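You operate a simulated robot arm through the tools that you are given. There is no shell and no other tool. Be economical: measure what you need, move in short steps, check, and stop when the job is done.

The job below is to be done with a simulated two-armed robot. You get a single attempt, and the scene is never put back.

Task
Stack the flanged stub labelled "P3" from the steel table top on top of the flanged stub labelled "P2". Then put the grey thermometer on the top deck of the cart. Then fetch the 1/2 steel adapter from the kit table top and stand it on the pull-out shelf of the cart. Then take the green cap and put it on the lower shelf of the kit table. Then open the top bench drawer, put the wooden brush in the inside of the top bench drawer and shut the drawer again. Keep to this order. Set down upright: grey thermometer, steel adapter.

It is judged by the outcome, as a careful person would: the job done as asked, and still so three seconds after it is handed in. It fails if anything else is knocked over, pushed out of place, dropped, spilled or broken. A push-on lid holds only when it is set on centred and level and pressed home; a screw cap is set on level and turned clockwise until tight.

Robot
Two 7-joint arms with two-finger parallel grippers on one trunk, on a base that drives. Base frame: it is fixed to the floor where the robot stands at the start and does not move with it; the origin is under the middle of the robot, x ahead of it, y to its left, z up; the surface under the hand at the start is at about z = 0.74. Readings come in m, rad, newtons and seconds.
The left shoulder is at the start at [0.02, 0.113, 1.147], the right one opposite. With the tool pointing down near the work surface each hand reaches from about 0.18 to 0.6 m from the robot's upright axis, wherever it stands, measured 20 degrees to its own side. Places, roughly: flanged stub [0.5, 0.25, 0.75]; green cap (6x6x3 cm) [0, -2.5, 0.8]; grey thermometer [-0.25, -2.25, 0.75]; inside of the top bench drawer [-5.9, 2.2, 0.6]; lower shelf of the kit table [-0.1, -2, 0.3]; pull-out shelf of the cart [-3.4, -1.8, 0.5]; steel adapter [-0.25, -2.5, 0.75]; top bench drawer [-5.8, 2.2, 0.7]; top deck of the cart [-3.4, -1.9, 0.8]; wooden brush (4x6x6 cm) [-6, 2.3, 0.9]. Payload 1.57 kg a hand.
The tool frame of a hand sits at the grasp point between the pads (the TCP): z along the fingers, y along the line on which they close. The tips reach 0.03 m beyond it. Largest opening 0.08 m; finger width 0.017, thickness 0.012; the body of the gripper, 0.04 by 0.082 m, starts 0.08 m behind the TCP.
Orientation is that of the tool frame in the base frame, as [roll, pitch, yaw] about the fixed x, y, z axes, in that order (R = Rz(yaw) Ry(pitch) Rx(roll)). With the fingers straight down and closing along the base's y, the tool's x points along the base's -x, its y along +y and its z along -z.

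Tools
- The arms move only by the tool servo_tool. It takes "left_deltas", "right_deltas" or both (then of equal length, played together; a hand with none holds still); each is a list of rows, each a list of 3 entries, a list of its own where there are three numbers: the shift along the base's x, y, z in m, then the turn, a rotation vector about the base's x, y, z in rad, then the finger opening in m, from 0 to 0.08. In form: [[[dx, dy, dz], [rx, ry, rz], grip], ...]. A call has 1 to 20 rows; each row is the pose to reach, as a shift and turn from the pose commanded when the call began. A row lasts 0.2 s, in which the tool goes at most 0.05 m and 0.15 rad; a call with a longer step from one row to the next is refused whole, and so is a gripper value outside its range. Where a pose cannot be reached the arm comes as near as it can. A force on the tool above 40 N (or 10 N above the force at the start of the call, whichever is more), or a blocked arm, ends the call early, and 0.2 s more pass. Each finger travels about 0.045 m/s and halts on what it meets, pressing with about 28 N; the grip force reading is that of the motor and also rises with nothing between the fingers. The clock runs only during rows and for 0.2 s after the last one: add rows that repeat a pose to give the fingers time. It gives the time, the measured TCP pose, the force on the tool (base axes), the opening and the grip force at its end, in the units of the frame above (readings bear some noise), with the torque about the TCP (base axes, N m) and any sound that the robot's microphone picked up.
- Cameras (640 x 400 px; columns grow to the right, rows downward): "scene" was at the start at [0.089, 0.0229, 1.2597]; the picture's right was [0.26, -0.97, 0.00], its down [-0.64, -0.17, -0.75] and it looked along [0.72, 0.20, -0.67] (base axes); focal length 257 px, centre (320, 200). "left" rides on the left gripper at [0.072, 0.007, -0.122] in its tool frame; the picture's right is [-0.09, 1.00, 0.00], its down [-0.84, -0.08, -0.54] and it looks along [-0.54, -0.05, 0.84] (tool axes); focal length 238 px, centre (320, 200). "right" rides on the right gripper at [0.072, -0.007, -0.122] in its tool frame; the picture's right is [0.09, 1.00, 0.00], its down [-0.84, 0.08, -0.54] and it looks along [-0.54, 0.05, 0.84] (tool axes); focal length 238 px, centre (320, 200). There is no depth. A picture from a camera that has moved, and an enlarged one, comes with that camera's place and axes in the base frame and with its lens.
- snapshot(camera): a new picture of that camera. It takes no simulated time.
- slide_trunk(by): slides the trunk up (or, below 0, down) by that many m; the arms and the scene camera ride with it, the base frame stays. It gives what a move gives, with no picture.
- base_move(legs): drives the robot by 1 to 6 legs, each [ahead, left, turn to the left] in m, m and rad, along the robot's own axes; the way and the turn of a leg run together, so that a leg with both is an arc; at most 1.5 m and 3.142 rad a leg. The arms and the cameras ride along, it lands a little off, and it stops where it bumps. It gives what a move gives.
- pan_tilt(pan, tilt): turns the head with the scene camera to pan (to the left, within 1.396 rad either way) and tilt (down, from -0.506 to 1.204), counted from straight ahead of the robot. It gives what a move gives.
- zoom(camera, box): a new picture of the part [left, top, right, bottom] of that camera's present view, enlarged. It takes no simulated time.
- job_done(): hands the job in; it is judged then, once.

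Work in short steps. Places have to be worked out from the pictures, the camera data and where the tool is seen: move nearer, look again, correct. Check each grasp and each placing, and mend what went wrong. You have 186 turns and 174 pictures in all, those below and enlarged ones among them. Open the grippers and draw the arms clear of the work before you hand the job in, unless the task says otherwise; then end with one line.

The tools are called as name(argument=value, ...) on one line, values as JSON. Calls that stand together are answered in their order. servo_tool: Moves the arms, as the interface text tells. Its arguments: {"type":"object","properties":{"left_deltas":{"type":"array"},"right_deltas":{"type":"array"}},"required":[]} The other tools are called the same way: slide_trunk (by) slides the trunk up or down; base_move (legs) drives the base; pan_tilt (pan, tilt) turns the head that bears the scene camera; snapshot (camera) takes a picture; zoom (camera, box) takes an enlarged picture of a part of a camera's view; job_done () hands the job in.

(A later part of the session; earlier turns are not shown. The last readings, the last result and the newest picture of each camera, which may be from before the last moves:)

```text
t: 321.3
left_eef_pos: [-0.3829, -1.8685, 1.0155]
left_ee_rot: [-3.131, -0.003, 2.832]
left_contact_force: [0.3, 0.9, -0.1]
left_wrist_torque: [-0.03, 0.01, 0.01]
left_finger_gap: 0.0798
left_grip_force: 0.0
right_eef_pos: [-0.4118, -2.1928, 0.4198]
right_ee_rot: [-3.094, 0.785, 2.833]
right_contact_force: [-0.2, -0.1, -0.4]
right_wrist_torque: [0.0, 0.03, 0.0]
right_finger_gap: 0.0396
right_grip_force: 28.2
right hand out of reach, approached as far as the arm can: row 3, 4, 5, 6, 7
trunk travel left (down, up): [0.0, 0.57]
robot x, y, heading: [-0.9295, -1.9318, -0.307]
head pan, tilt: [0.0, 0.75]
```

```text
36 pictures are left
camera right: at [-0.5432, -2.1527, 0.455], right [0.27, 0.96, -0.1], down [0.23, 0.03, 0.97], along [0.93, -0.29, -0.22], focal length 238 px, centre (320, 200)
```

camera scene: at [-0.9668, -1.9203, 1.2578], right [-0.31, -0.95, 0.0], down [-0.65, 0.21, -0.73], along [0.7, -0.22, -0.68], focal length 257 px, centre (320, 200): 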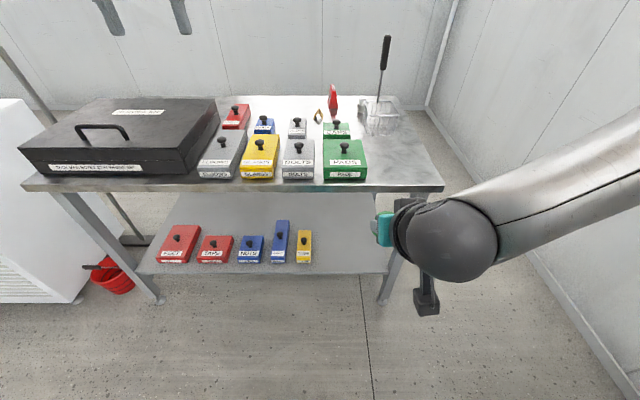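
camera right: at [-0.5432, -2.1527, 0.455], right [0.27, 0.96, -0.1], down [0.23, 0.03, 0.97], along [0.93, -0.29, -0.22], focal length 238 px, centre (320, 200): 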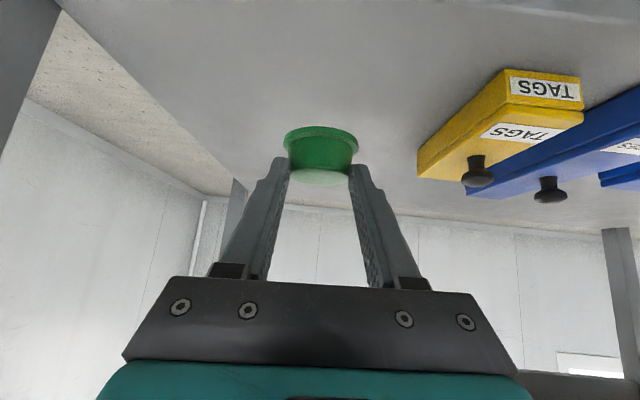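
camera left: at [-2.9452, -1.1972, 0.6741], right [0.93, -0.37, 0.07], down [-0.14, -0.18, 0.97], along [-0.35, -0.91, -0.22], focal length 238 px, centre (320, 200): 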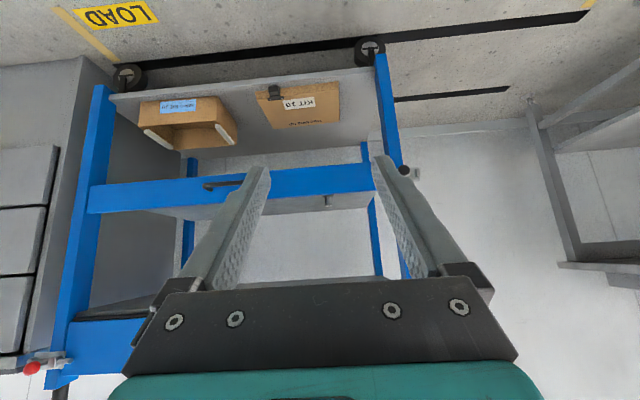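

The arm reaches its limit at z 0.42 with this tilt. I try a somewhat steeper hand while lowering.

servo_tool(right_deltas=[[[0, 0, -0.01], [0.03, 0.095, 0], 0.035], [[0, 0, -0.03], [0.06, 0.19, 0], 0.035], [[0, 0, -0.05], [0.09, 0.285, 0], 0.035], [[0, 0, -0.065], [0.12, 0.38, 0], 0.035], [[0, 0, -0.065], [0.12, 0.38, 0], 0.035]])

snapshot(camera="scene")

```text
t: 322.5
left_eef_pos: [-0.3838, -1.8688, 1.0151]
left_ee_rot: [-3.13, -0.002, 2.829]
left_contact_force: [-0.6, 0.6, 0.6]
left_wrist_torque: [0.01, -0.01, 0.0]
left_finger_gap: 0.08
left_grip_force: 0.0
right_eef_pos: [-0.4585, -2.1879, 0.3965]
right_ee_rot: [-3.094, 0.381, 2.835]
right_contact_force: [-1.1, 0.7, -1.0]
right_wrist_torque: [0.02, 0.01, -0.03]
right_finger_gap: 0.0397
right_grip_force: 28.3
right hand out of reach, approached as far as the arm can: row 1, 2, 3, 4, 5
trunk travel left (down, up): [0.0, 0.57]
robot x, y, heading: [-0.9316, -1.9321, -0.307]
head pan, tilt: [0.0, 0.75]
```

```text
35 pictures are left
camera scene: at [-0.8425, -1.9597, 1.0578], right [-0.3, -0.95, 0.0], down [-0.65, 0.21, -0.73], along [0.7, -0.22, -0.68], focal length 257 px, centre (320, 200)
```

scene: 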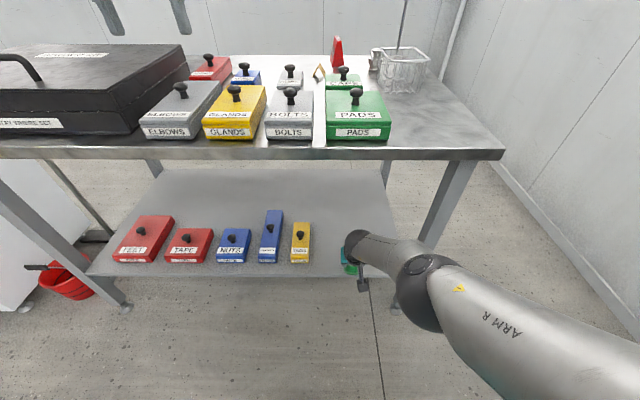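

The arm is simply at full stretch, so the base must come closer. I drive 0.15 m nearer, which keeps the elbow in front of the table.

base_move(legs=[[0.15, 0, 0]])

servo_tool(right_deltas=[[[-0.019, 0.006, -0.01], [0, 0, 0], 0.035], [[-0.038, 0.012, -0.02], [0, 0, 0], 0.035], [[-0.057, 0.018, -0.03], [0, 0, 0], 0.035], [[-0.057, 0.018, -0.04], [0, 0, 0], 0.035], [[-0.057, 0.018, -0.045], [0, 0, 0], 0.035]])

snapshot(camera="right")

```text
t: 323.9
left_eef_pos: [-0.2432, -1.9123, 1.0159]
left_ee_rot: [-3.129, -0.001, 2.832]
left_contact_force: [-0.9, -0.1, -0.1]
left_wrist_torque: [-0.03, 0.02, 0.04]
left_finger_gap: 0.0801
left_grip_force: 0.0
right_eef_pos: [-0.3177, -2.2321, 0.3975]
right_ee_rot: [-3.095, 0.384, 2.835]
right_contact_force: [0.6, -0.9, 1.0]
right_wrist_torque: [0.01, 0.01, 0.01]
right_finger_gap: 0.0394
right_grip_force: 28.3
trunk travel left (down, up): [0.0, 0.57]
robot x, y, heading: [-0.7903, -1.979, -0.307]
head pan, tilt: [0.0, 0.75]
```

```text
t: 324.9
left_eef_pos: [-0.2442, -1.9124, 1.0169]
left_ee_rot: [-3.129, 0.0, 2.828]
left_contact_force: [0.5, 0.3, 0.5]
left_wrist_torque: [0.0, 0.02, -0.02]
left_finger_gap: 0.08
left_grip_force: 0.0
right_eef_pos: [-0.3722, -2.2123, 0.3619]
right_ee_rot: [-3.094, 0.391, 2.834]
right_contact_force: [-6.1, 1.3, 17.7]
right_wrist_torque: [-0.14, -0.18, -0.04]
right_finger_gap: 0.0389
right_grip_force: 28.1
trunk travel left (down, up): [0.0, 0.57]
robot x, y, heading: [-0.788, -1.9769, -0.305]
head pan, tilt: [0.0, 0.75]
stopped in row 5 (right hand): the force on the tool passed its limit at 47 N (the readings are from after the stop); the commanded pose is now the measured one
```

```text
34 pictures are left
camera right: at [-0.4808, -2.1791, 0.4477], right [0.24, 0.97, -0.08], down [0.57, -0.07, 0.82], along [0.78, -0.24, -0.57], focal length 238 px, centre (320, 200)
```

right: 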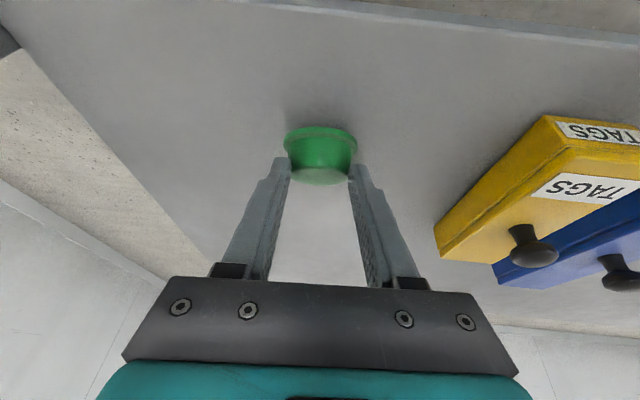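

It touched the shelf with its far edge, since the hand is steeper than at the grasp. I ease up and tilt the cap back to level, then set it down.

servo_tool(right_deltas=[[[0, 0, 0.012], [-0.03, -0.095, 0], 0.035], [[0, 0, 0.016], [-0.06, -0.19, 0], 0.035], [[0, 0, 0.016], [-0.09, -0.285, 0], 0.035], [[0, 0, 0.016], [-0.118, -0.37, 0], 0.035], [[0, 0, 0.016], [-0.118, -0.37, 0], 0.035]])

zoom(camera="right", box=[220, 80, 420, 240])

```text
t: 326.1
left_eef_pos: [-0.2442, -1.9137, 1.0156]
left_ee_rot: [-3.128, -0.002, 2.832]
left_contact_force: [-0.1, -0.2, 0.5]
left_wrist_torque: [-0.01, 0.02, -0.01]
left_finger_gap: 0.08
left_grip_force: 0.1
right_eef_pos: [-0.3516, -2.203, 0.3765]
right_ee_rot: [-3.077, 0.762, 2.835]
right_contact_force: [0.3, -0.3, 0.5]
right_wrist_torque: [0.03, -0.01, -0.04]
right_finger_gap: 0.0386
right_grip_force: 27.7
right hand out of reach, approached as far as the arm can: row 4, 5
trunk travel left (down, up): [0.0, 0.57]
robot x, y, heading: [-0.7868, -1.9751, -0.308]
head pan, tilt: [0.0, 0.75]
```

```text
2.50 times, centred on (320, 160) of right
camera zoom: at [-0.482, -2.1592, 0.4158], right [0.28, 0.95, -0.11], down [0.26, 0.04, 0.97], along [0.92, -0.3, -0.23], focal length 596 px, centre (320, 300)
```

zoom: 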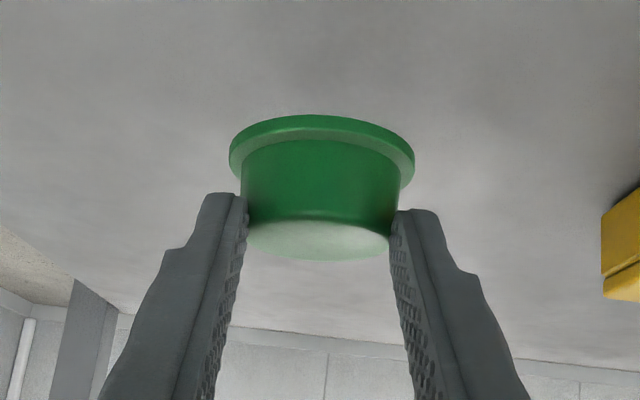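

The cap is level again but near slipping out, so I lower it now.

servo_tool(right_deltas=[[[-0.005, 0.0015, -0.006], [0, 0, 0], 0.035], [[-0.01, 0.003, -0.012], [0, 0, 0], 0.035], [[-0.014, 0.0045, -0.018], [0, 0, 0], 0.035], [[-0.014, 0.0045, -0.022], [0, 0, 0], 0.035]])

zoom(camera="right", box=[220, 80, 420, 240])

```text
t: 327.1
left_eef_pos: [-0.2455, -1.9117, 1.0155]
left_ee_rot: [-3.129, -0.002, 2.831]
left_contact_force: [-0.8, -0.1, 0.7]
left_wrist_torque: [-0.01, 0.02, -0.03]
left_finger_gap: 0.0801
left_grip_force: 0.1
right_eef_pos: [-0.3545, -2.1937, 0.351]
right_ee_rot: [-3.087, 0.77, 2.834]
right_contact_force: [0.1, 0.6, 0.3]
right_wrist_torque: [-0.03, -0.03, 0.0]
right_finger_gap: 0.0388
right_grip_force: 28.4
right hand out of reach, approached as far as the arm can: row 1, 2, 3, 4
trunk travel left (down, up): [0.0, 0.57]
robot x, y, heading: [-0.7893, -1.9781, -0.305]
head pan, tilt: [0.0, 0.75]
```

```text
2.50 times, centred on (320, 160) of right
camera zoom: at [-0.4842, -2.1518, 0.3887], right [0.27, 0.96, -0.1], down [0.25, 0.03, 0.97], along [0.93, -0.29, -0.23], focal length 596 px, centre (320, 300)
```

zoom: 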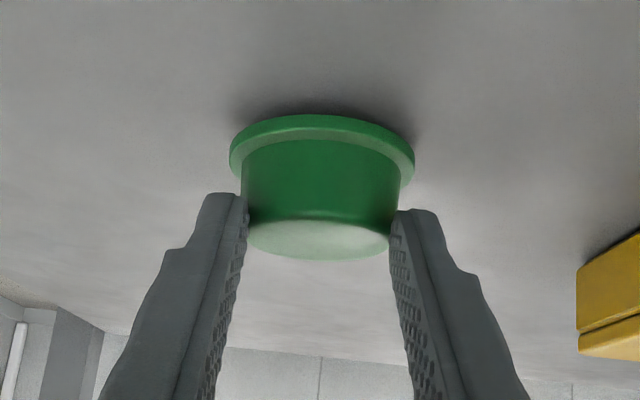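

The contact shadow is closing in under the brim. A few more millimetres.

servo_tool(right_deltas=[[[0, 0, -0.003], [0, 0, 0], 0.035], [[0, 0, -0.006], [0, 0, 0], 0.035], [[0, 0, -0.009], [0, 0, 0], 0.035]])

```text
t: 327.9
left_eef_pos: [-0.244, -1.9134, 1.0158]
left_ee_rot: [-3.129, -0.002, 2.831]
left_contact_force: [0.1, -0.7, 0.6]
left_wrist_torque: [0.0, -0.01, 0.01]
left_finger_gap: 0.0801
left_grip_force: 0.1
right_eef_pos: [-0.3522, -2.1925, 0.3464]
right_ee_rot: [-3.094, 0.777, 2.835]
right_contact_force: [-0.2, -0.4, 3.9]
right_wrist_torque: [0.01, -0.09, -0.01]
right_finger_gap: 0.0386
right_grip_force: 28.1
right hand out of reach, approached as far as the arm can: row 3
trunk travel left (down, up): [0.0, 0.57]
robot x, y, heading: [-0.7882, -1.9768, -0.308]
head pan, tilt: [0.0, 0.75]
```

Contact, at 4 N. I open and back the hand out along the tool line.

servo_tool(right_deltas=[[[0, 0, 0], [0, 0, 0], 0.045], [[0, 0, 0], [0, 0, 0], 0.06], [[0, 0, 0], [0, 0, 0], 0.08], [[0, 0, 0], [0, 0, 0], 0.08], [[0, 0, 0], [0, 0, 0], 0.08], [[-0.027, 0.0086, 0.028], [0, 0, 0], 0.08], [[-0.054, 0.017, 0.057], [0, 0, 0], 0.08], [[-0.081, 0.026, 0.08], [0, 0, 0], 0.08], [[-0.12, 0.038, 0.09], [0, 0, 0], 0.08], [[-0.15, 0.048, 0.1], [0, 0, 0], 0.08]])

base_move(legs=[[-0.35, 0, 0]])

snapshot(camera="scene")

```text
t: 330.3
left_eef_pos: [-0.2432, -1.9137, 1.0147]
left_ee_rot: [-3.129, -0.002, 2.829]
left_contact_force: [-0.6, -0.5, 0.3]
left_wrist_torque: [-0.01, 0.0, 0.01]
left_finger_gap: 0.0801
left_grip_force: 0.1
right_eef_pos: [-0.3417, -2.2342, 0.3859]
right_ee_rot: [-2.804, 0.968, 2.946]
right_contact_force: [-0.4, 0.0, 0.6]
right_wrist_torque: [-0.01, 0.01, 0.0]
right_finger_gap: 0.0801
right_grip_force: 0.1
right hand out of reach, approached as far as the arm can: row 6, 7, 8, 9, 10
trunk travel left (down, up): [0.0, 0.57]
robot x, y, heading: [-0.79, -1.9795, -0.311]
head pan, tilt: [0.0, 0.75]
stopped in row 10 (right hand): the arm was blocked; the commanded pose is now the measured one
```

```text
t: 332.6
left_eef_pos: [-0.5848, -1.8029, 1.0149]
left_ee_rot: [-3.129, -0.002, 2.835]
left_contact_force: [-0.3, 0.0, -0.8]
left_wrist_torque: [-0.01, -0.02, 0.04]
left_finger_gap: 0.0798
left_grip_force: 0.1
right_eef_pos: [-0.681, -2.1214, 0.3858]
right_ee_rot: [-2.807, 0.965, 2.951]
right_contact_force: [0.8, 0.3, -0.3]
right_wrist_torque: [0.02, -0.03, 0.01]
right_finger_gap: 0.0801
right_grip_force: 0.0
trunk travel left (down, up): [0.0, 0.57]
robot x, y, heading: [-1.1302, -1.8665, -0.304]
head pan, tilt: [0.0, 0.75]
```

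```text
31 pictures are left
camera scene: at [-1.0422, -1.8968, 1.0578], right [-0.3, -0.95, 0.0], down [-0.65, 0.2, -0.73], along [0.7, -0.22, -0.68], focal length 257 px, centre (320, 200)
```

scene: 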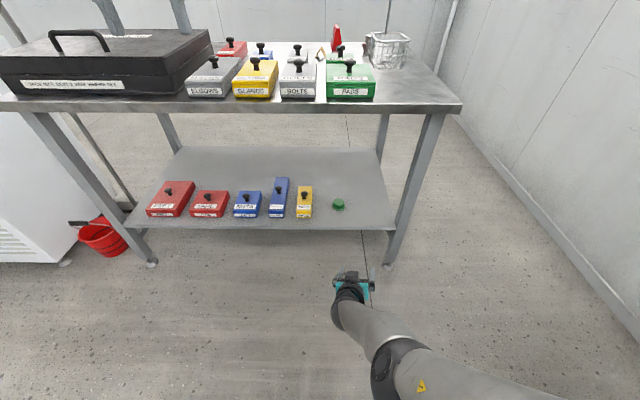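

The green cap rests on the lower shelf beside the yellow box. Now I raise the trunk and recover the right arm upward.

slide_trunk(by=0.2)

servo_tool(right_deltas=[[[0.01, 0, 0.04], [0, 0, 0], 0.08], [[0.01, 0, 0.08], [0, 0, 0], 0.08], [[0.01, 0, 0.12], [0, 0, 0], 0.08], [[0.01, 0, 0.16], [0, 0, 0], 0.08], [[0.01, 0, 0.2], [0, 0, 0], 0.08], [[0.01, 0, 0.24], [0, 0, 0], 0.08], [[0.01, 0, 0.28], [0, 0, 0], 0.08], [[0.01, 0, 0.32], [0, 0, 0], 0.08], [[0.01, 0, 0.36], [0, 0, 0], 0.08], [[0.01, 0, 0.4], [0, 0, 0], 0.08], [[0.01, 0, 0.4], [0, 0, 0], 0.08]])

```text
t: 334.7
left_eef_pos: [-0.5846, -1.803, 1.2138]
left_ee_rot: [-3.13, -0.003, 2.836]
left_contact_force: [0.5, 0.2, 0.0]
left_wrist_torque: [-0.03, -0.02, 0.0]
left_finger_gap: 0.0798
left_grip_force: 0.0
right_eef_pos: [-0.6802, -2.1234, 0.5849]
right_ee_rot: [-2.808, 0.966, 2.953]
right_contact_force: [0.9, -0.4, 0.2]
right_wrist_torque: [0.03, -0.01, 0.03]
right_finger_gap: 0.0803
right_grip_force: 0.1
trunk travel left (down, up): [-0.2, 0.37]
robot x, y, heading: [-1.1277, -1.8714, -0.302]
head pan, tilt: [0.0, 0.75]
```

```text
t: 337.1
left_eef_pos: [-0.5839, -1.8033, 1.2149]
left_ee_rot: [-3.129, -0.002, 2.835]
left_contact_force: [0.0, 0.5, 0.0]
left_wrist_torque: [0.0, -0.03, 0.02]
left_finger_gap: 0.08
left_grip_force: 0.2
right_eef_pos: [-0.6713, -2.1211, 0.9864]
right_ee_rot: [-2.806, 0.966, 2.95]
right_contact_force: [-0.4, -0.3, 0.2]
right_wrist_torque: [0.02, -0.01, 0.0]
right_finger_gap: 0.0803
right_grip_force: 0.1
right hand out of reach, approached as far as the arm can: row 1
trunk travel left (down, up): [-0.2, 0.37]
robot x, y, heading: [-1.1263, -1.8701, -0.303]
head pan, tilt: [0.0, 0.75]
```

I turn the right hand back to point straight down.

servo_tool(right_deltas=[[[0, 0, 0.01], [0.0666, 0.1064, 0.0077], 0.08], [[0, 0, 0.02], [0.1332, 0.2128, 0.0154], 0.08], [[0, 0, 0.03], [0.1998, 0.3192, 0.0231], 0.08], [[0, 0, 0.05], [0.2664, 0.4256, 0.0308], 0.08], [[0, 0, 0.07], [0.333, 0.532, 0.0385], 0.08], [[0, 0, 0.09], [0.3995, 0.6384, 0.0462], 0.08], [[0, 0, 0.11], [0.4661, 0.7448, 0.0539], 0.08], [[0, 0, 0.12], [0.5327, 0.8512, 0.0616], 0.08], [[0, 0, 0.12], [0.5327, 0.8512, 0.0616], 0.08]])

base_move(legs=[[-1.2, 0.3, 0], [0, 0, 2.8]])

pan_tilt(pan=0, tilt=0.3)

snapshot(camera="scene")

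```text
t: 339.1
left_eef_pos: [-0.5841, -1.8026, 1.2152]
left_ee_rot: [-3.13, -0.002, 2.836]
left_contact_force: [0.1, -0.1, -0.1]
left_wrist_torque: [-0.04, 0.0, 0.02]
left_finger_gap: 0.0798
left_grip_force: 0.1
right_eef_pos: [-0.6705, -2.1204, 1.1054]
right_ee_rot: [3.138, -0.003, 2.845]
right_contact_force: [-0.8, 0.6, 0.3]
right_wrist_torque: [-0.02, -0.02, 0.02]
right_finger_gap: 0.0802
right_grip_force: 0.1
trunk travel left (down, up): [-0.2, 0.37]
robot x, y, heading: [-1.1313, -1.8687, -0.301]
head pan, tilt: [0.0, 0.75]
```

```text
t: 352.1
left_eef_pos: [-2.7077, -1.179, 1.2149]
left_ee_rot: [-3.129, -0.003, -0.535]
left_contact_force: [-0.6, -0.3, -0.5]
left_wrist_torque: [0.01, 0.0, 0.0]
left_finger_gap: 0.0801
left_grip_force: 0.1
right_eef_pos: [-2.5515, -0.8889, 1.1054]
right_ee_rot: [-3.141, 0.001, -0.531]
right_contact_force: [0.1, 0.7, -0.7]
right_wrist_torque: [-0.03, 0.03, 0.02]
right_finger_gap: 0.0801
right_grip_force: 0.0
trunk travel left (down, up): [-0.2, 0.37]
robot x, y, heading: [-2.1632, -1.2324, 2.609]
head pan, tilt: [0.0, 0.75]
```

```text
t: 353.0
left_eef_pos: [-2.7081, -1.1789, 1.2148]
left_ee_rot: [-3.129, -0.003, -0.534]
left_contact_force: [0.0, 0.7, 0.6]
left_wrist_torque: [-0.02, -0.04, 0.0]
left_finger_gap: 0.0798
left_grip_force: 0.0
right_eef_pos: [-2.5502, -0.8886, 1.1049]
right_ee_rot: [3.141, 0.0, -0.531]
right_contact_force: [-0.2, -0.5, 1.0]
right_wrist_torque: [0.0, 0.0, -0.01]
right_finger_gap: 0.0801
right_grip_force: 0.1
trunk travel left (down, up): [-0.2, 0.37]
robot x, y, heading: [-2.1614, -1.2373, 2.607]
head pan, tilt: [0.0, 0.3]
```

```text
30 pictures are left
camera scene: at [-2.253, -1.1845, 1.2981], right [0.51, 0.86, 0.0], down [0.26, -0.15, -0.96], along [-0.82, 0.48, -0.3], focal length 257 px, centre (320, 200)
```

scene: 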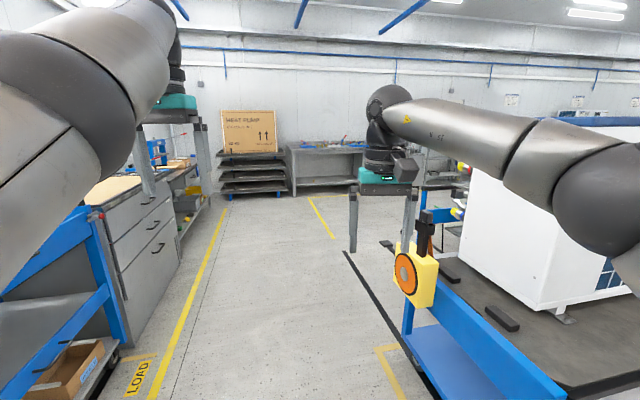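

The drawer bench is along the far wall. I turn parallel to the aisle, drive up it and look again.

base_move(legs=[[0, 0.05, 0.22], [1.4, 0, 0], [1.0, 0, 0]])

pan_tilt(pan=-0.7, tilt=0.3)

snapshot(camera="scene")

```text
t: 365.6
left_eef_pos: [-5.0228, -0.6251, 1.2148]
left_ee_rot: [-3.129, -0.002, -0.317]
left_contact_force: [-0.2, 0.1, 0.3]
left_wrist_torque: [-0.02, -0.01, 0.01]
left_finger_gap: 0.0798
left_grip_force: 0.0
right_eef_pos: [-4.9336, -0.3066, 1.1055]
right_ee_rot: [3.14, 0.001, -0.316]
right_contact_force: [-0.1, 0.0, -0.2]
right_wrist_torque: [0.0, -0.02, 0.02]
right_finger_gap: 0.0798
right_grip_force: 0.1
trunk travel left (down, up): [-0.2, 0.37]
robot x, y, heading: [-4.4785, -0.5636, 2.826]
head pan, tilt: [0.0, 0.3]
```

```text
t: 366.7
left_eef_pos: [-5.0228, -0.6246, 1.2159]
left_ee_rot: [-3.129, -0.002, -0.316]
left_contact_force: [0.2, 0.1, -0.6]
left_wrist_torque: [-0.01, -0.01, 0.01]
left_finger_gap: 0.0801
left_grip_force: 0.0
right_eef_pos: [-4.9329, -0.3078, 1.1057]
right_ee_rot: [3.139, 0.0, -0.313]
right_contact_force: [-0.2, 0.0, -0.4]
right_wrist_torque: [0.0, 0.05, 0.0]
right_finger_gap: 0.0802
right_grip_force: 0.1
trunk travel left (down, up): [-0.2, 0.37]
robot x, y, heading: [-4.4773, -0.5644, 2.823]
head pan, tilt: [-0.7, 0.3]
```

```text
29 pictures are left
camera scene: at [-4.5383, -0.482, 1.2982], right [0.85, 0.53, 0.0], down [0.16, -0.25, -0.96], along [-0.5, 0.81, -0.3], focal length 257 px, centre (320, 200)
```

scene: 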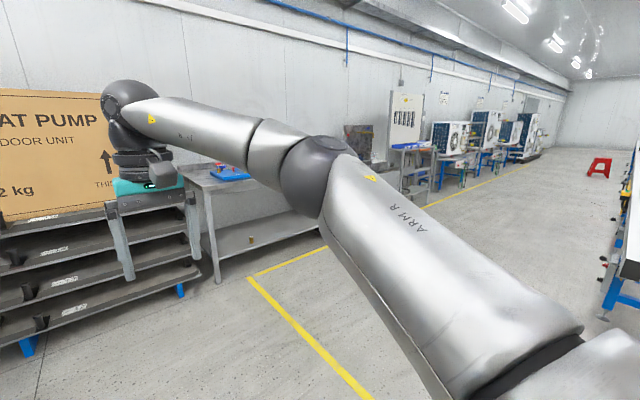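

The aisle opens up to the right. I go a bit ahead, then strafe right toward the drawer's place and look at the bench.

base_move(legs=[[0.5, 0, 0], [0, -1.15, 0], [0, -1.1, 0]])

pan_tilt(pan=0, tilt=0.4)

snapshot(camera="scene")

```text
t: 380.1
left_eef_pos: [-4.7306, 1.6335, 1.2153]
left_ee_rot: [-3.132, -0.002, -0.363]
left_contact_force: [0.6, -0.1, -0.7]
left_wrist_torque: [-0.03, 0.04, -0.01]
left_finger_gap: 0.0802
left_grip_force: 0.1
right_eef_pos: [-4.6241, 1.9481, 1.1051]
right_ee_rot: [3.139, -0.001, -0.362]
right_contact_force: [-0.3, 0.0, 0.0]
right_wrist_torque: [-0.02, -0.02, -0.02]
right_finger_gap: 0.0801
right_grip_force: 0.1
trunk travel left (down, up): [-0.2, 0.37]
robot x, y, heading: [-4.1831, 1.6693, 2.778]
head pan, tilt: [-0.7, 0.3]
```

```text
t: 381.2
left_eef_pos: [-4.7306, 1.6335, 1.215]
left_ee_rot: [-3.127, 0.0, -0.364]
left_contact_force: [0.5, 0.3, -0.3]
left_wrist_torque: [-0.03, 0.0, -0.01]
left_finger_gap: 0.08
left_grip_force: 0.1
right_eef_pos: [-4.6256, 1.9471, 1.1057]
right_ee_rot: [3.141, 0.0, -0.362]
right_contact_force: [0.7, 0.0, 0.9]
right_wrist_torque: [0.03, 0.01, -0.01]
right_finger_gap: 0.0797
right_grip_force: 0.0
trunk travel left (down, up): [-0.2, 0.37]
robot x, y, heading: [-4.1841, 1.6681, 2.778]
head pan, tilt: [0.0, 0.4]
```

```text
28 pictures are left
camera scene: at [-4.2803, 1.7059, 1.2889], right [0.36, 0.93, 0.0], down [0.36, -0.14, -0.92], along [-0.86, 0.33, -0.39], focal length 257 px, centre (320, 200)
```

scene: 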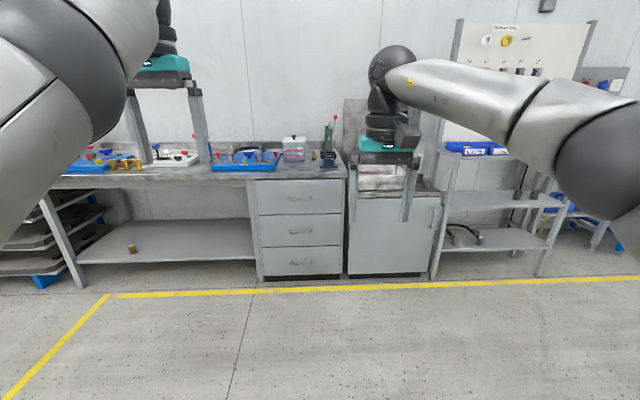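

The three-drawer unit is straight ahead. I zoom on its top drawer and the counter above.

zoom(camera="scene", box=[205, 110, 355, 215])

```text
3.81 times, centred on (280, 162) of scene
camera zoom: at [-4.2803, 1.7059, 1.2889], right [0.36, 0.93, 0.0], down [0.36, -0.14, -0.92], along [-0.86, 0.33, -0.39], focal length 980 px, centre (472, 343)
```

zoom: 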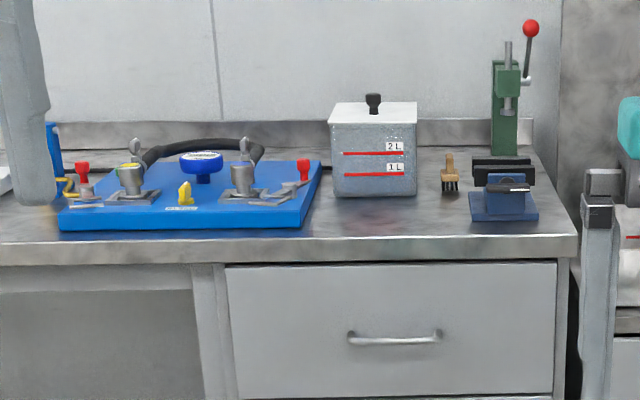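

The wooden brush stands on the counter at about (-6.0, 2.32) and the top drawer has a bar handle below. I close in, keeping 0.3 m back from the working position.

base_move(legs=[[0, -0.25, 0.09], [1.02, 0, 0]])

pan_tilt(pan=0, tilt=0.65)

snapshot(camera="scene")

```text
t: 387.7
left_eef_pos: [-5.5994, 2.0898, 1.2163]
left_ee_rot: [-3.129, -0.002, -0.28]
left_contact_force: [1.2, 0.1, 0.2]
left_wrist_torque: [-0.01, -0.03, 0.01]
left_finger_gap: 0.08
left_grip_force: 0.0
right_eef_pos: [-5.5212, 2.4115, 1.1052]
right_ee_rot: [3.141, -0.001, -0.278]
right_contact_force: [-0.1, 0.1, 0.9]
right_wrist_torque: [0.01, -0.01, 0.02]
right_finger_gap: 0.0798
right_grip_force: 0.0
trunk travel left (down, up): [-0.2, 0.37]
robot x, y, heading: [-5.058, 2.1701, 2.864]
head pan, tilt: [0.0, 0.4]
```

```text
t: 388.5
left_eef_pos: [-5.5998, 2.0895, 1.2149]
left_ee_rot: [-3.13, -0.002, -0.281]
left_contact_force: [0.4, 1.1, 0.6]
left_wrist_torque: [0.0, -0.01, -0.01]
left_finger_gap: 0.08
left_grip_force: 0.0
right_eef_pos: [-5.5208, 2.4111, 1.1046]
right_ee_rot: [3.139, 0.0, -0.275]
right_contact_force: [0.8, -0.2, -1.0]
right_wrist_torque: [0.0, 0.03, 0.02]
right_finger_gap: 0.0801
right_grip_force: 0.1
trunk travel left (down, up): [-0.2, 0.37]
robot x, y, heading: [-5.0571, 2.1718, 2.865]
head pan, tilt: [0.0, 0.649]
```

```text
26 pictures are left
camera scene: at [-5.1511, 2.1979, 1.2665], right [0.27, 0.96, 0.0], down [0.58, -0.17, -0.8], along [-0.77, 0.22, -0.6], focal length 257 px, centre (320, 200)
```

scene: 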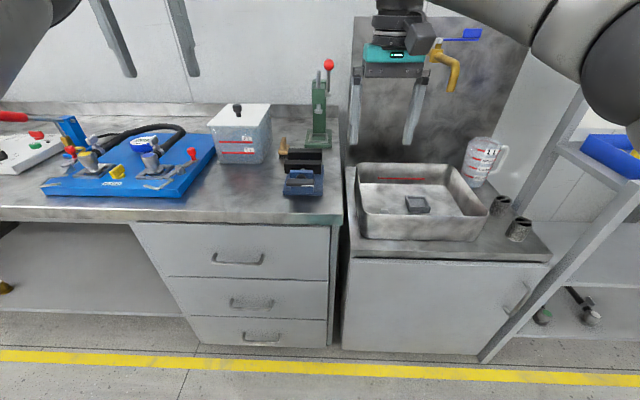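

I zoom on the brush and its neighbours.

zoom(camera="scene", box=[205, 95, 345, 205])

```text
3.64 times, centred on (275, 150) of scene
camera zoom: at [-5.1511, 2.1979, 1.2665], right [0.27, 0.96, 0.0], down [0.58, -0.17, -0.8], along [-0.77, 0.22, -0.6], focal length 935 px, centre (484, 382)
```

zoom: 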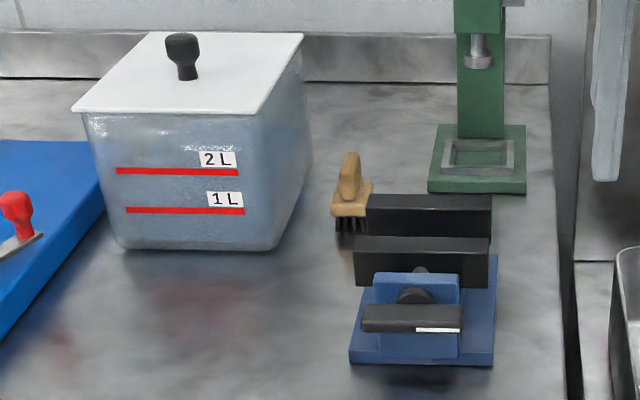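

The brush stands clear at about (-5.994, 2.305), knob top z≈0.90. I'll take it with the right hand and leave the left for the drawer; I move in to position.

base_move(legs=[[0, 0.227, 0], [0.355, 0, 0]])

snapshot(camera="right")

```text
t: 392.1
left_eef_pos: [-6.0029, 1.9767, 1.2159]
left_ee_rot: [-3.13, -0.001, -0.286]
left_contact_force: [-0.2, 0.1, 0.2]
left_wrist_torque: [0.02, -0.01, 0.03]
left_finger_gap: 0.0796
left_grip_force: 0.1
right_eef_pos: [-5.9224, 2.2984, 1.1053]
right_ee_rot: [3.139, 0.001, -0.282]
right_contact_force: [-0.5, 0.3, 0.8]
right_wrist_torque: [-0.02, -0.01, 0.01]
right_finger_gap: 0.0797
right_grip_force: 0.2
trunk travel left (down, up): [-0.2, 0.37]
robot x, y, heading: [-5.4597, 2.0546, 2.867]
head pan, tilt: [0.0, 0.649]
```

```text
24 pictures are left
camera right: at [-5.8523, 2.2852, 1.227], right [-0.19, -0.98, 0.0], down [-0.83, 0.16, 0.54], along [-0.53, 0.1, -0.84], focal length 238 px, centre (320, 200)
```

right: 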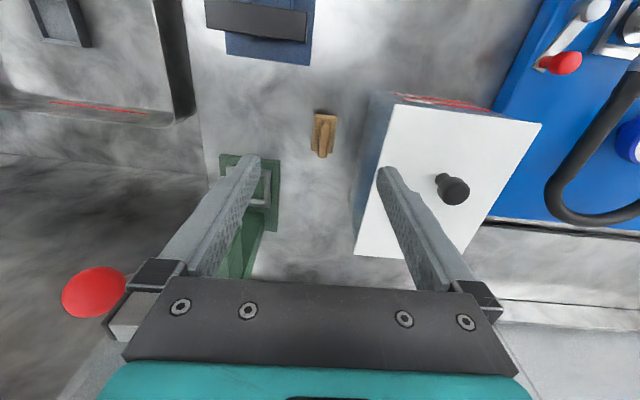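

The brush knob is at (-5.952, 2.299) with its top near 0.927, and the container lid edge is about 5 cm to its left. I narrow the fingers to 0.05, keep a few millimetres to the right, and descend.

servo_tool(right_deltas=[[[-0.014, 0.003, 0], [0, 0, 0], 0.05], [[-0.028, 0.0065, 0], [0, 0, 0], 0.05], [[-0.028, 0.0065, -0.02], [0, 0, 0], 0.05], [[-0.028, 0.0065, -0.05], [0, 0, 0], 0.05], [[-0.028, 0.0065, -0.08], [0, 0, 0], 0.05], [[-0.028, 0.0065, -0.11], [0, 0, 0], 0.05], [[-0.028, 0.0065, -0.135], [0, 0, 0], 0.05], [[-0.028, 0.0065, -0.135], [0, 0, 0], 0.05]])

snapshot(camera="right")

```text
t: 393.9
left_eef_pos: [-6.0029, 1.9768, 1.2164]
left_ee_rot: [-3.128, -0.003, -0.286]
left_contact_force: [0.2, 0.1, -0.7]
left_wrist_torque: [-0.01, -0.01, 0.01]
left_finger_gap: 0.0801
left_grip_force: 0.1
right_eef_pos: [-5.9495, 2.3054, 0.9719]
right_ee_rot: [3.139, 0.001, -0.281]
right_contact_force: [0.5, -0.2, -0.9]
right_wrist_torque: [0.01, 0.03, 0.0]
right_finger_gap: 0.05
right_grip_force: 0.1
trunk travel left (down, up): [-0.2, 0.37]
robot x, y, heading: [-5.4579, 2.0532, 2.854]
head pan, tilt: [0.0, 0.649]
```

```text
23 pictures are left
camera right: at [-5.8795, 2.2923, 1.0937], right [-0.19, -0.98, 0.0], down [-0.82, 0.16, 0.54], along [-0.53, 0.1, -0.84], focal length 238 px, centre (320, 200)
```

right: 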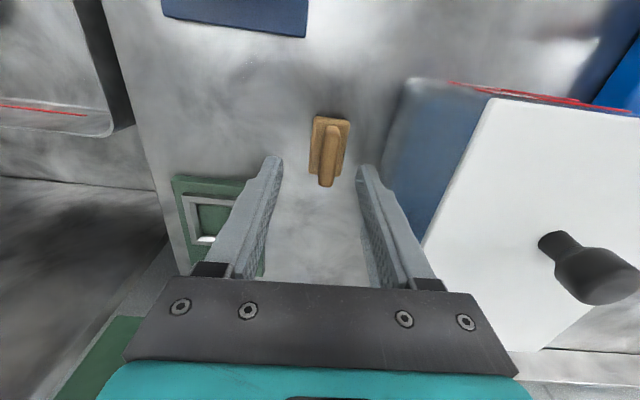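

Clear of the lid and lined up. I descend the rest and close on the wooden grip.

servo_tool(right_deltas=[[[-0.005, -0.003, -0.03], [0, 0, 0], 0.05], [[-0.005, -0.004, -0.055], [0, 0, 0], 0.05], [[-0.005, -0.004, -0.068], [0, 0, 0], 0.05], [[-0.005, -0.004, -0.068], [0, 0, 0], 0.03], [[-0.005, -0.004, -0.068], [0, 0, 0], 0.01], [[-0.005, -0.004, -0.068], [0, 0, 0], 0.005], [[-0.005, -0.004, -0.068], [0, 0, 0], 0.005], [[-0.005, -0.004, -0.068], [0, 0, 0], 0.005], [[-0.005, -0.004, -0.068], [0, 0, 0], 0.005]])

snapshot(camera="right")

```text
t: 395.9
left_eef_pos: [-6.0017, 1.9781, 1.215]
left_ee_rot: [-3.131, -0.002, -0.286]
left_contact_force: [-0.3, 0.3, 0.1]
left_wrist_torque: [0.01, 0.0, 0.01]
left_finger_gap: 0.0802
left_grip_force: 0.1
right_eef_pos: [-5.9555, 2.3001, 0.9031]
right_ee_rot: [3.14, 0.001, -0.282]
right_contact_force: [0.7, 0.6, -0.7]
right_wrist_torque: [0.01, 0.0, 0.0]
right_finger_gap: 0.0312
right_grip_force: 27.6
trunk travel left (down, up): [-0.2, 0.37]
robot x, y, heading: [-5.4582, 2.0537, 2.856]
head pan, tilt: [0.0, 0.649]
```

```text
22 pictures are left
camera right: at [-5.8851, 2.2865, 1.0255], right [-0.19, -0.98, 0.0], down [-0.82, 0.16, 0.54], along [-0.53, 0.1, -0.84], focal length 238 px, centre (320, 200)
```

right: 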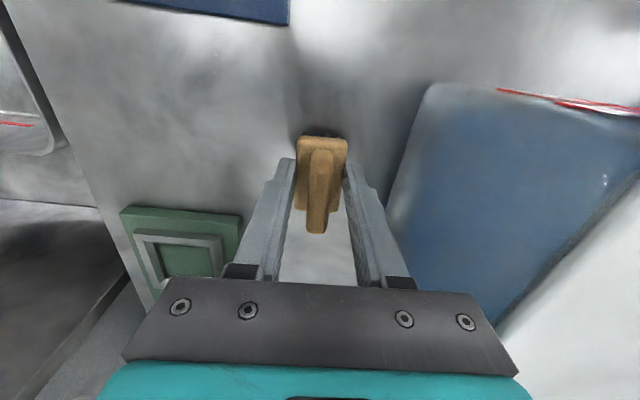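

Gripped at 0.031, on the brush's wooden plate. I lift it straight up and then back the robot off from the bench.

servo_tool(right_deltas=[[[0, 0, 0.03], [0, 0, 0], 0.005], [[0, 0, 0.07], [0, 0, 0], 0.005], [[0, 0, 0.11], [0, 0, 0], 0.005], [[0, 0, 0.15], [0, 0, 0], 0.005], [[0, 0, 0.19], [0, 0, 0], 0.005], [[0, 0, 0.22], [0, 0, 0], 0.005], [[0, 0, 0.22], [0, 0, 0], 0.005]])

base_move(legs=[[-0.4, 0, 0]])

snapshot(camera="scene")

```text
t: 397.5
left_eef_pos: [-6.0017, 1.9795, 1.2161]
left_ee_rot: [-3.131, -0.002, -0.287]
left_contact_force: [-0.4, -0.4, 0.0]
left_wrist_torque: [0.02, -0.02, 0.01]
left_finger_gap: 0.0801
left_grip_force: 0.0
right_eef_pos: [-5.9559, 2.299, 1.122]
right_ee_rot: [3.141, 0.001, -0.281]
right_contact_force: [0.4, 0.0, -0.4]
right_wrist_torque: [0.01, 0.02, 0.0]
right_finger_gap: 0.0312
right_grip_force: 28.3
trunk travel left (down, up): [-0.2, 0.37]
robot x, y, heading: [-5.4589, 2.056, 2.854]
head pan, tilt: [0.0, 0.649]
```

```text
t: 400.0
left_eef_pos: [-5.6119, 1.8672, 1.2157]
left_ee_rot: [-3.129, -0.001, -0.297]
left_contact_force: [0.6, 0.0, 1.4]
left_wrist_torque: [0.0, 0.01, 0.0]
left_finger_gap: 0.08
left_grip_force: 0.0
right_eef_pos: [-5.5629, 2.1883, 1.1213]
right_ee_rot: [3.141, 0.002, -0.292]
right_contact_force: [0.2, 0.2, -0.7]
right_wrist_torque: [0.0, -0.02, 0.03]
right_finger_gap: 0.031
right_grip_force: 27.4
trunk travel left (down, up): [-0.2, 0.37]
robot x, y, heading: [-5.0672, 1.9395, 2.848]
head pan, tilt: [0.0, 0.649]
```

```text
21 pictures are left
camera scene: at [-5.1627, 1.9689, 1.2665], right [0.29, 0.96, 0.0], down [0.58, -0.17, -0.8], along [-0.76, 0.23, -0.6], focal length 257 px, centre (320, 200)
```

scene: 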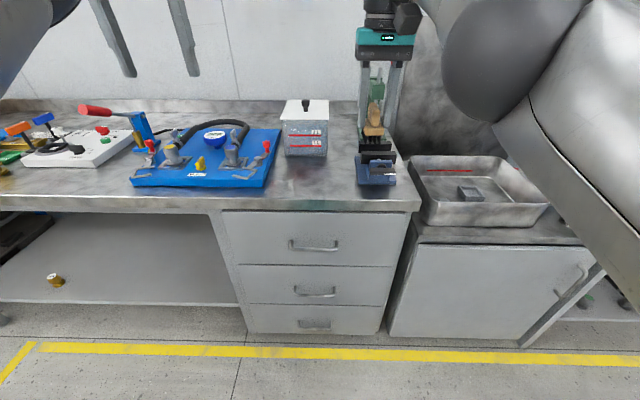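

The brush is secure. Triangulated from both views, the top drawer's handle is at (-5.67, 2.105, 0.702). I line up so the left hand can reach it, then turn the left hand 90° so its fingers close fore-and-aft on the bar.

base_move(legs=[[0.1, -0.13, 0.017]])

servo_tool(left_deltas=[[[0, 0, -0.02], [0, 0, 0.14], 0.08], [[0, 0, -0.04], [0, 0, 0.28], 0.08], [[0, 0, -0.06], [0, 0, 0.42], 0.08], [[0, 0, -0.08], [0, 0, 0.56], 0.08], [[0, 0, -0.1], [0, 0, 0.7], 0.08], [[0, 0, -0.12], [0, 0, 0.84], 0.08], [[0, 0, -0.14], [0, 0, 0.98], 0.08], [[0, 0, -0.14], [0, 0, 1.12], 0.08], [[0, 0, -0.14], [0, 0, 1.26], 0.08], [[0, 0, -0.14], [0, 0, 1.4], 0.08], [[0, 0, -0.14], [0, 0, 1.54], 0.08], [[0, 0, -0.14], [0, 0, 1.585], 0.08]])

```text
t: 401.4
left_eef_pos: [-5.6711, 2.0108, 1.2149]
left_ee_rot: [-3.132, -0.002, -0.277]
left_contact_force: [-0.3, -0.3, 0.0]
left_wrist_torque: [-0.01, -0.04, -0.04]
left_finger_gap: 0.0801
left_grip_force: 0.0
right_eef_pos: [-5.6276, 2.333, 1.1212]
right_ee_rot: [3.139, 0.003, -0.272]
right_contact_force: [0.1, 0.8, -0.4]
right_wrist_torque: [0.0, -0.02, -0.03]
right_finger_gap: 0.0313
right_grip_force: 28.3
trunk travel left (down, up): [-0.2, 0.37]
robot x, y, heading: [-5.1267, 2.0921, 2.868]
head pan, tilt: [0.0, 0.649]
```

```text
t: 404.0
left_eef_pos: [-5.6727, 2.0104, 1.0742]
left_ee_rot: [-3.13, -0.002, 1.309]
left_contact_force: [0.0, -1.2, 1.0]
left_wrist_torque: [-0.01, 0.02, -0.01]
left_finger_gap: 0.0803
left_grip_force: 0.0
right_eef_pos: [-5.6279, 2.3319, 1.1221]
right_ee_rot: [3.139, 0.001, -0.272]
right_contact_force: [0.4, 0.7, -0.9]
right_wrist_torque: [0.0, -0.01, 0.0]
right_finger_gap: 0.0307
right_grip_force: 28.4
trunk travel left (down, up): [-0.2, 0.37]
robot x, y, heading: [-5.1292, 2.093, 2.866]
head pan, tilt: [0.0, 0.649]
```

The left hand turned fine. I back the base 0.12 m so the hand clears the counter edge, then shift it in line with the handle, tilt it 20° and lower it.

base_move(legs=[[-0.12, 0, 0]])

servo_tool(left_deltas=[[[0.012, 0.044, -0.01], [0, 0, 0], 0.06], [[0.025, 0.089, -0.02], [0, 0, 0], 0.036], [[0.025, 0.089, -0.06], [0.03, 0.11, 0], 0.036], [[0.025, 0.089, -0.1], [0.06, 0.22, 0], 0.036], [[0.025, 0.089, -0.14], [0.095, 0.337, 0], 0.036], [[0.025, 0.089, -0.18], [0.095, 0.337, 0], 0.036], [[0.025, 0.089, -0.22], [0.095, 0.337, 0], 0.036], [[0.025, 0.089, -0.26], [0.095, 0.337, 0], 0.036], [[0.025, 0.089, -0.26], [0.095, 0.337, 0], 0.036]])

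snapshot(camera="left")

snapshot(camera="scene")

```text
t: 405.3
left_eef_pos: [-5.5584, 1.9764, 1.0737]
left_ee_rot: [-3.131, -0.001, 1.308]
left_contact_force: [0.1, -0.3, -0.3]
left_wrist_torque: [0.0, 0.05, 0.0]
left_finger_gap: 0.0799
left_grip_force: 0.1
right_eef_pos: [-5.5131, 2.2984, 1.1221]
right_ee_rot: [3.14, 0.002, -0.271]
right_contact_force: [0.4, 0.1, 0.2]
right_wrist_torque: [-0.02, 0.0, 0.03]
right_finger_gap: 0.0314
right_grip_force: 28.3
trunk travel left (down, up): [-0.2, 0.37]
robot x, y, heading: [-5.0127, 2.0578, 2.869]
head pan, tilt: [0.0, 0.649]
```

```text
t: 406.7
left_eef_pos: [-5.5721, 2.0581, 1.01]
left_ee_rot: [-2.577, -0.001, 1.336]
left_contact_force: [0.6, 0.3, 0.0]
left_wrist_torque: [0.02, 0.01, 0.0]
left_finger_gap: 0.0361
left_grip_force: 0.1
left hand out of reach, approached as far as the arm can: row 1, 2, 3, 4
right_eef_pos: [-5.5126, 2.299, 1.1216]
right_ee_rot: [3.14, 0.0, -0.275]
right_contact_force: [-0.1, 0.8, -0.7]
right_wrist_torque: [0.03, 0.0, -0.08]
right_finger_gap: 0.0309
right_grip_force: 28.1
trunk travel left (down, up): [-0.2, 0.37]
robot x, y, heading: [-5.0166, 2.0637, 2.867]
head pan, tilt: [0.0, 0.649]
stopped in row 6 (left hand): the arm was blocked; the commanded pose is now the measured one
```

```text
20 pictures are left
camera left: at [-5.4861, 2.1113, 1.1091], right [0.8, -0.28, -0.53], down [0.02, -0.87, 0.5], along [-0.6, -0.41, -0.68], focal length 238 px, centre (320, 200)
```

left: 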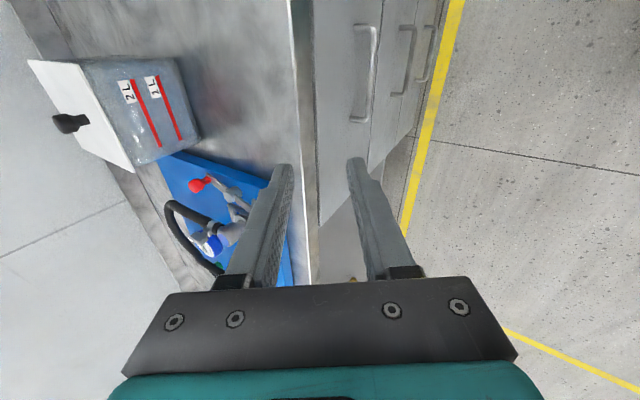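

```text
19 pictures are left
camera scene: at [-5.11, 2.0873, 1.2664], right [0.27, 0.96, 0.0], down [0.58, -0.16, -0.8], along [-0.77, 0.22, -0.6], focal length 257 px, centre (320, 200)
```

scene: 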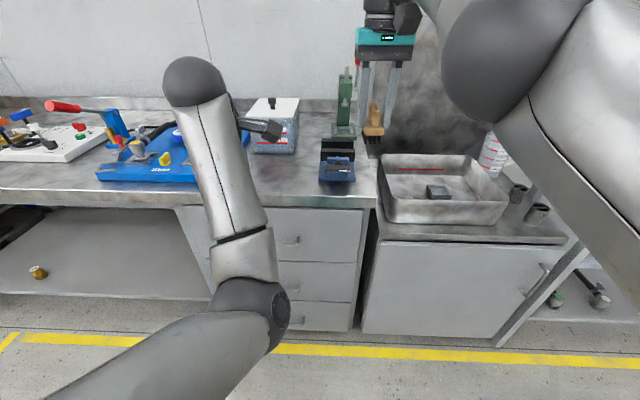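

In this arm posture a forward-pointing tool suits better: tilting further brings the fingers to close vertically on the bar, which is ideal. I continue the tilt.

servo_tool(left_deltas=[[[0, 0, -0.01], [0.034, 0.12, 0], 0.036], [[0, 0, -0.02], [0.068, 0.24, 0], 0.036], [[0, 0, -0.04], [0.102, 0.36, 0], 0.036], [[0, 0, -0.07], [0.136, 0.481, 0], 0.036], [[0, 0, -0.1], [0.17, 0.601, 0], 0.036], [[0, 0, -0.13], [0.204, 0.7215, 0], 0.036], [[0, 0, -0.17], [0.204, 0.7215, 0], 0.036], [[0, 0, -0.21], [0.204, 0.7215, 0], 0.036], [[0, 0, -0.25], [0.204, 0.7215, 0], 0.036], [[0, 0, -0.29], [0.204, 0.7215, 0], 0.036], [[0, 0, -0.29], [0.204, 0.7215, 0], 0.036]])

snapshot(camera="left")

```text
t: 407.3
left_eef_pos: [-5.5971, 2.0494, 1.1021]
left_ee_rot: [-2.144, -0.008, 1.36]
left_contact_force: [-0.4, 0.2, 0.1]
left_wrist_torque: [0.02, -0.02, 0.0]
left_finger_gap: 0.0358
left_grip_force: 0.1
right_eef_pos: [-5.5138, 2.298, 1.1213]
right_ee_rot: [3.14, 0.001, -0.269]
right_contact_force: [0.0, 0.0, -0.8]
right_wrist_torque: [-0.02, -0.02, 0.0]
right_finger_gap: 0.0313
right_grip_force: 27.5
trunk travel left (down, up): [-0.2, 0.37]
robot x, y, heading: [-5.0149, 2.0627, 2.867]
head pan, tilt: [0.0, 0.649]
stopped in row 3 (left hand): the arm was blocked; the commanded pose is now the measured one
```

```text
18 pictures are left
camera left: at [-5.4776, 2.0973, 1.162], right [0.51, -0.2, -0.84], down [0.23, -0.91, 0.35], along [-0.83, -0.37, -0.42], focal length 238 px, centre (320, 200)
```

left: 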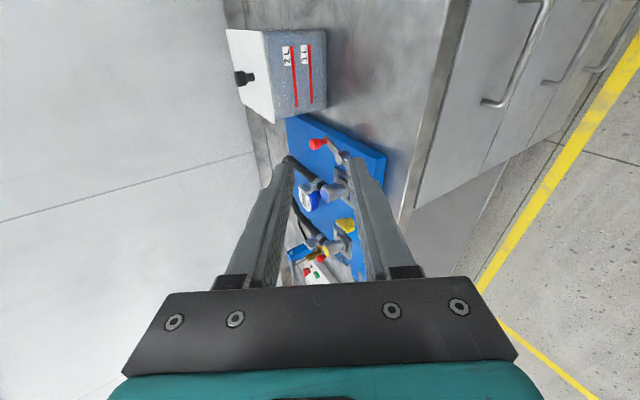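

I try simply lowering and drawing back the left hand without more tilt.

servo_tool(left_deltas=[[[0.01, -0.01, -0.03], [0, 0, 0], 0.036], [[0.02, -0.02, -0.06], [0, 0, 0], 0.036], [[0.03, -0.03, -0.09], [0, 0, 0], 0.036], [[0.04, -0.04, -0.12], [0, 0, 0], 0.036], [[0.05, -0.05, -0.15], [0, 0, 0], 0.036], [[0.06, -0.05, -0.18], [0, 0, 0], 0.036], [[0.07, -0.05, -0.21], [0, 0, 0], 0.036], [[0.08, -0.05, -0.24], [0, 0, 0], 0.036], [[0.09, -0.05, -0.27], [0, 0, 0], 0.036], [[0.1, -0.05, -0.3], [0, 0, 0], 0.036], [[0.1, -0.05, -0.3], [0, 0, 0], 0.036]])

snapshot(camera="scene")

```text
t: 407.9
left_eef_pos: [-5.5901, 2.0165, 1.1398]
left_ee_rot: [-1.949, -0.002, 1.389]
left_contact_force: [0.0, 0.8, 1.2]
left_wrist_torque: [0.02, -0.02, -0.02]
left_finger_gap: 0.0361
left_grip_force: 0.1
right_eef_pos: [-5.5136, 2.2978, 1.122]
right_ee_rot: [3.139, -0.001, -0.271]
right_contact_force: [0.7, -0.7, -1.1]
right_wrist_torque: [0.04, 0.05, 0.01]
right_finger_gap: 0.0312
right_grip_force: 27.6
trunk travel left (down, up): [-0.2, 0.37]
robot x, y, heading: [-5.0074, 2.0613, 2.867]
head pan, tilt: [0.0, 0.649]
stopped in row 3 (left hand): the arm was blocked; the commanded pose is now the measured one
```

```text
17 pictures are left
camera scene: at [-5.1098, 2.0872, 1.2664], right [0.27, 0.96, 0.0], down [0.58, -0.16, -0.8], along [-0.77, 0.22, -0.6], focal length 257 px, centre (320, 200)
```

scene: 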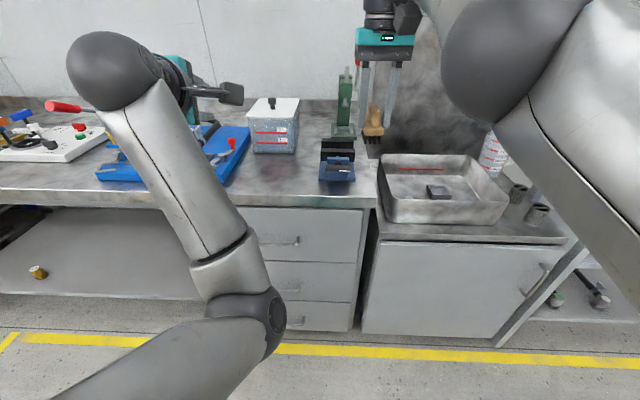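

The left arm is jammed in an awkward posture, so I'll use the right arm for the drawer as well and park the brush near the counter edge meanwhile. First I swing the left hand out to the left.

servo_tool(left_deltas=[[[-0.018, -0.03, 0.01], [0, 0, 0], 0.036], [[-0.036, -0.06, 0.02], [0, 0, 0], 0.036], [[-0.054, -0.09, 0.03], [0, 0, 0], 0.036], [[-0.07, -0.12, 0.04], [0, 0, 0], 0.036], [[-0.08, -0.155, 0.05], [0, 0, 0], 0.036], [[-0.09, -0.19, 0.06], [0, 0, 0], 0.036], [[-0.1, -0.22, 0.06], [0, 0, 0], 0.036], [[-0.1, -0.25, 0.06], [0, 0, 0], 0.036]])

```text
t: 409.8
left_eef_pos: [-5.6888, 1.7728, 1.1954]
left_ee_rot: [-1.956, -0.006, 1.38]
left_contact_force: [0.7, -0.6, 0.3]
left_wrist_torque: [-0.02, 0.02, 0.01]
left_finger_gap: 0.036
left_grip_force: 0.0
right_eef_pos: [-5.5127, 2.2992, 1.1215]
right_ee_rot: [3.14, 0.0, -0.271]
right_contact_force: [0.1, -0.3, -1.5]
right_wrist_torque: [-0.01, 0.0, 0.01]
right_finger_gap: 0.0311
right_grip_force: 27.7
trunk travel left (down, up): [-0.2, 0.37]
robot x, y, heading: [-5.0132, 2.0596, 2.866]
head pan, tilt: [0.0, 0.649]
```

The left hand is out of the way. I shift the base left and ahead so the right hand comes over free counter near the front edge.

base_move(legs=[[0, 0.25, 0], [0.19, 0, 0]])

snapshot(camera="right")

```text
t: 412.8
left_eef_pos: [-5.937, 1.5725, 1.1952]
left_ee_rot: [-1.958, -0.006, 1.388]
left_contact_force: [-0.8, 0.1, 0.0]
left_wrist_torque: [0.03, -0.04, -0.03]
left_finger_gap: 0.036
left_grip_force: 0.0
right_eef_pos: [-5.7652, 2.0992, 1.1229]
right_ee_rot: [3.139, -0.001, -0.266]
right_contact_force: [-0.9, 1.0, -1.3]
right_wrist_torque: [0.0, -0.05, -0.01]
right_finger_gap: 0.0311
right_grip_force: 28.0
trunk travel left (down, up): [-0.2, 0.37]
robot x, y, heading: [-5.2611, 1.8644, 2.874]
head pan, tilt: [0.0, 0.649]
```

```text
16 pictures are left
camera right: at [-5.6948, 2.0875, 1.2435], right [-0.17, -0.99, 0.0], down [-0.83, 0.15, 0.54], along [-0.53, 0.09, -0.84], focal length 238 px, centre (320, 200)
```

right: 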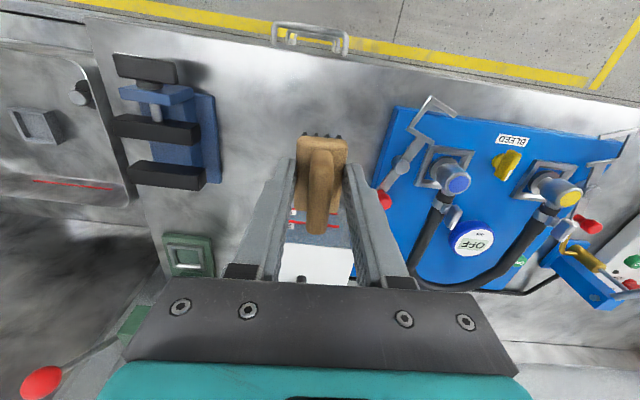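

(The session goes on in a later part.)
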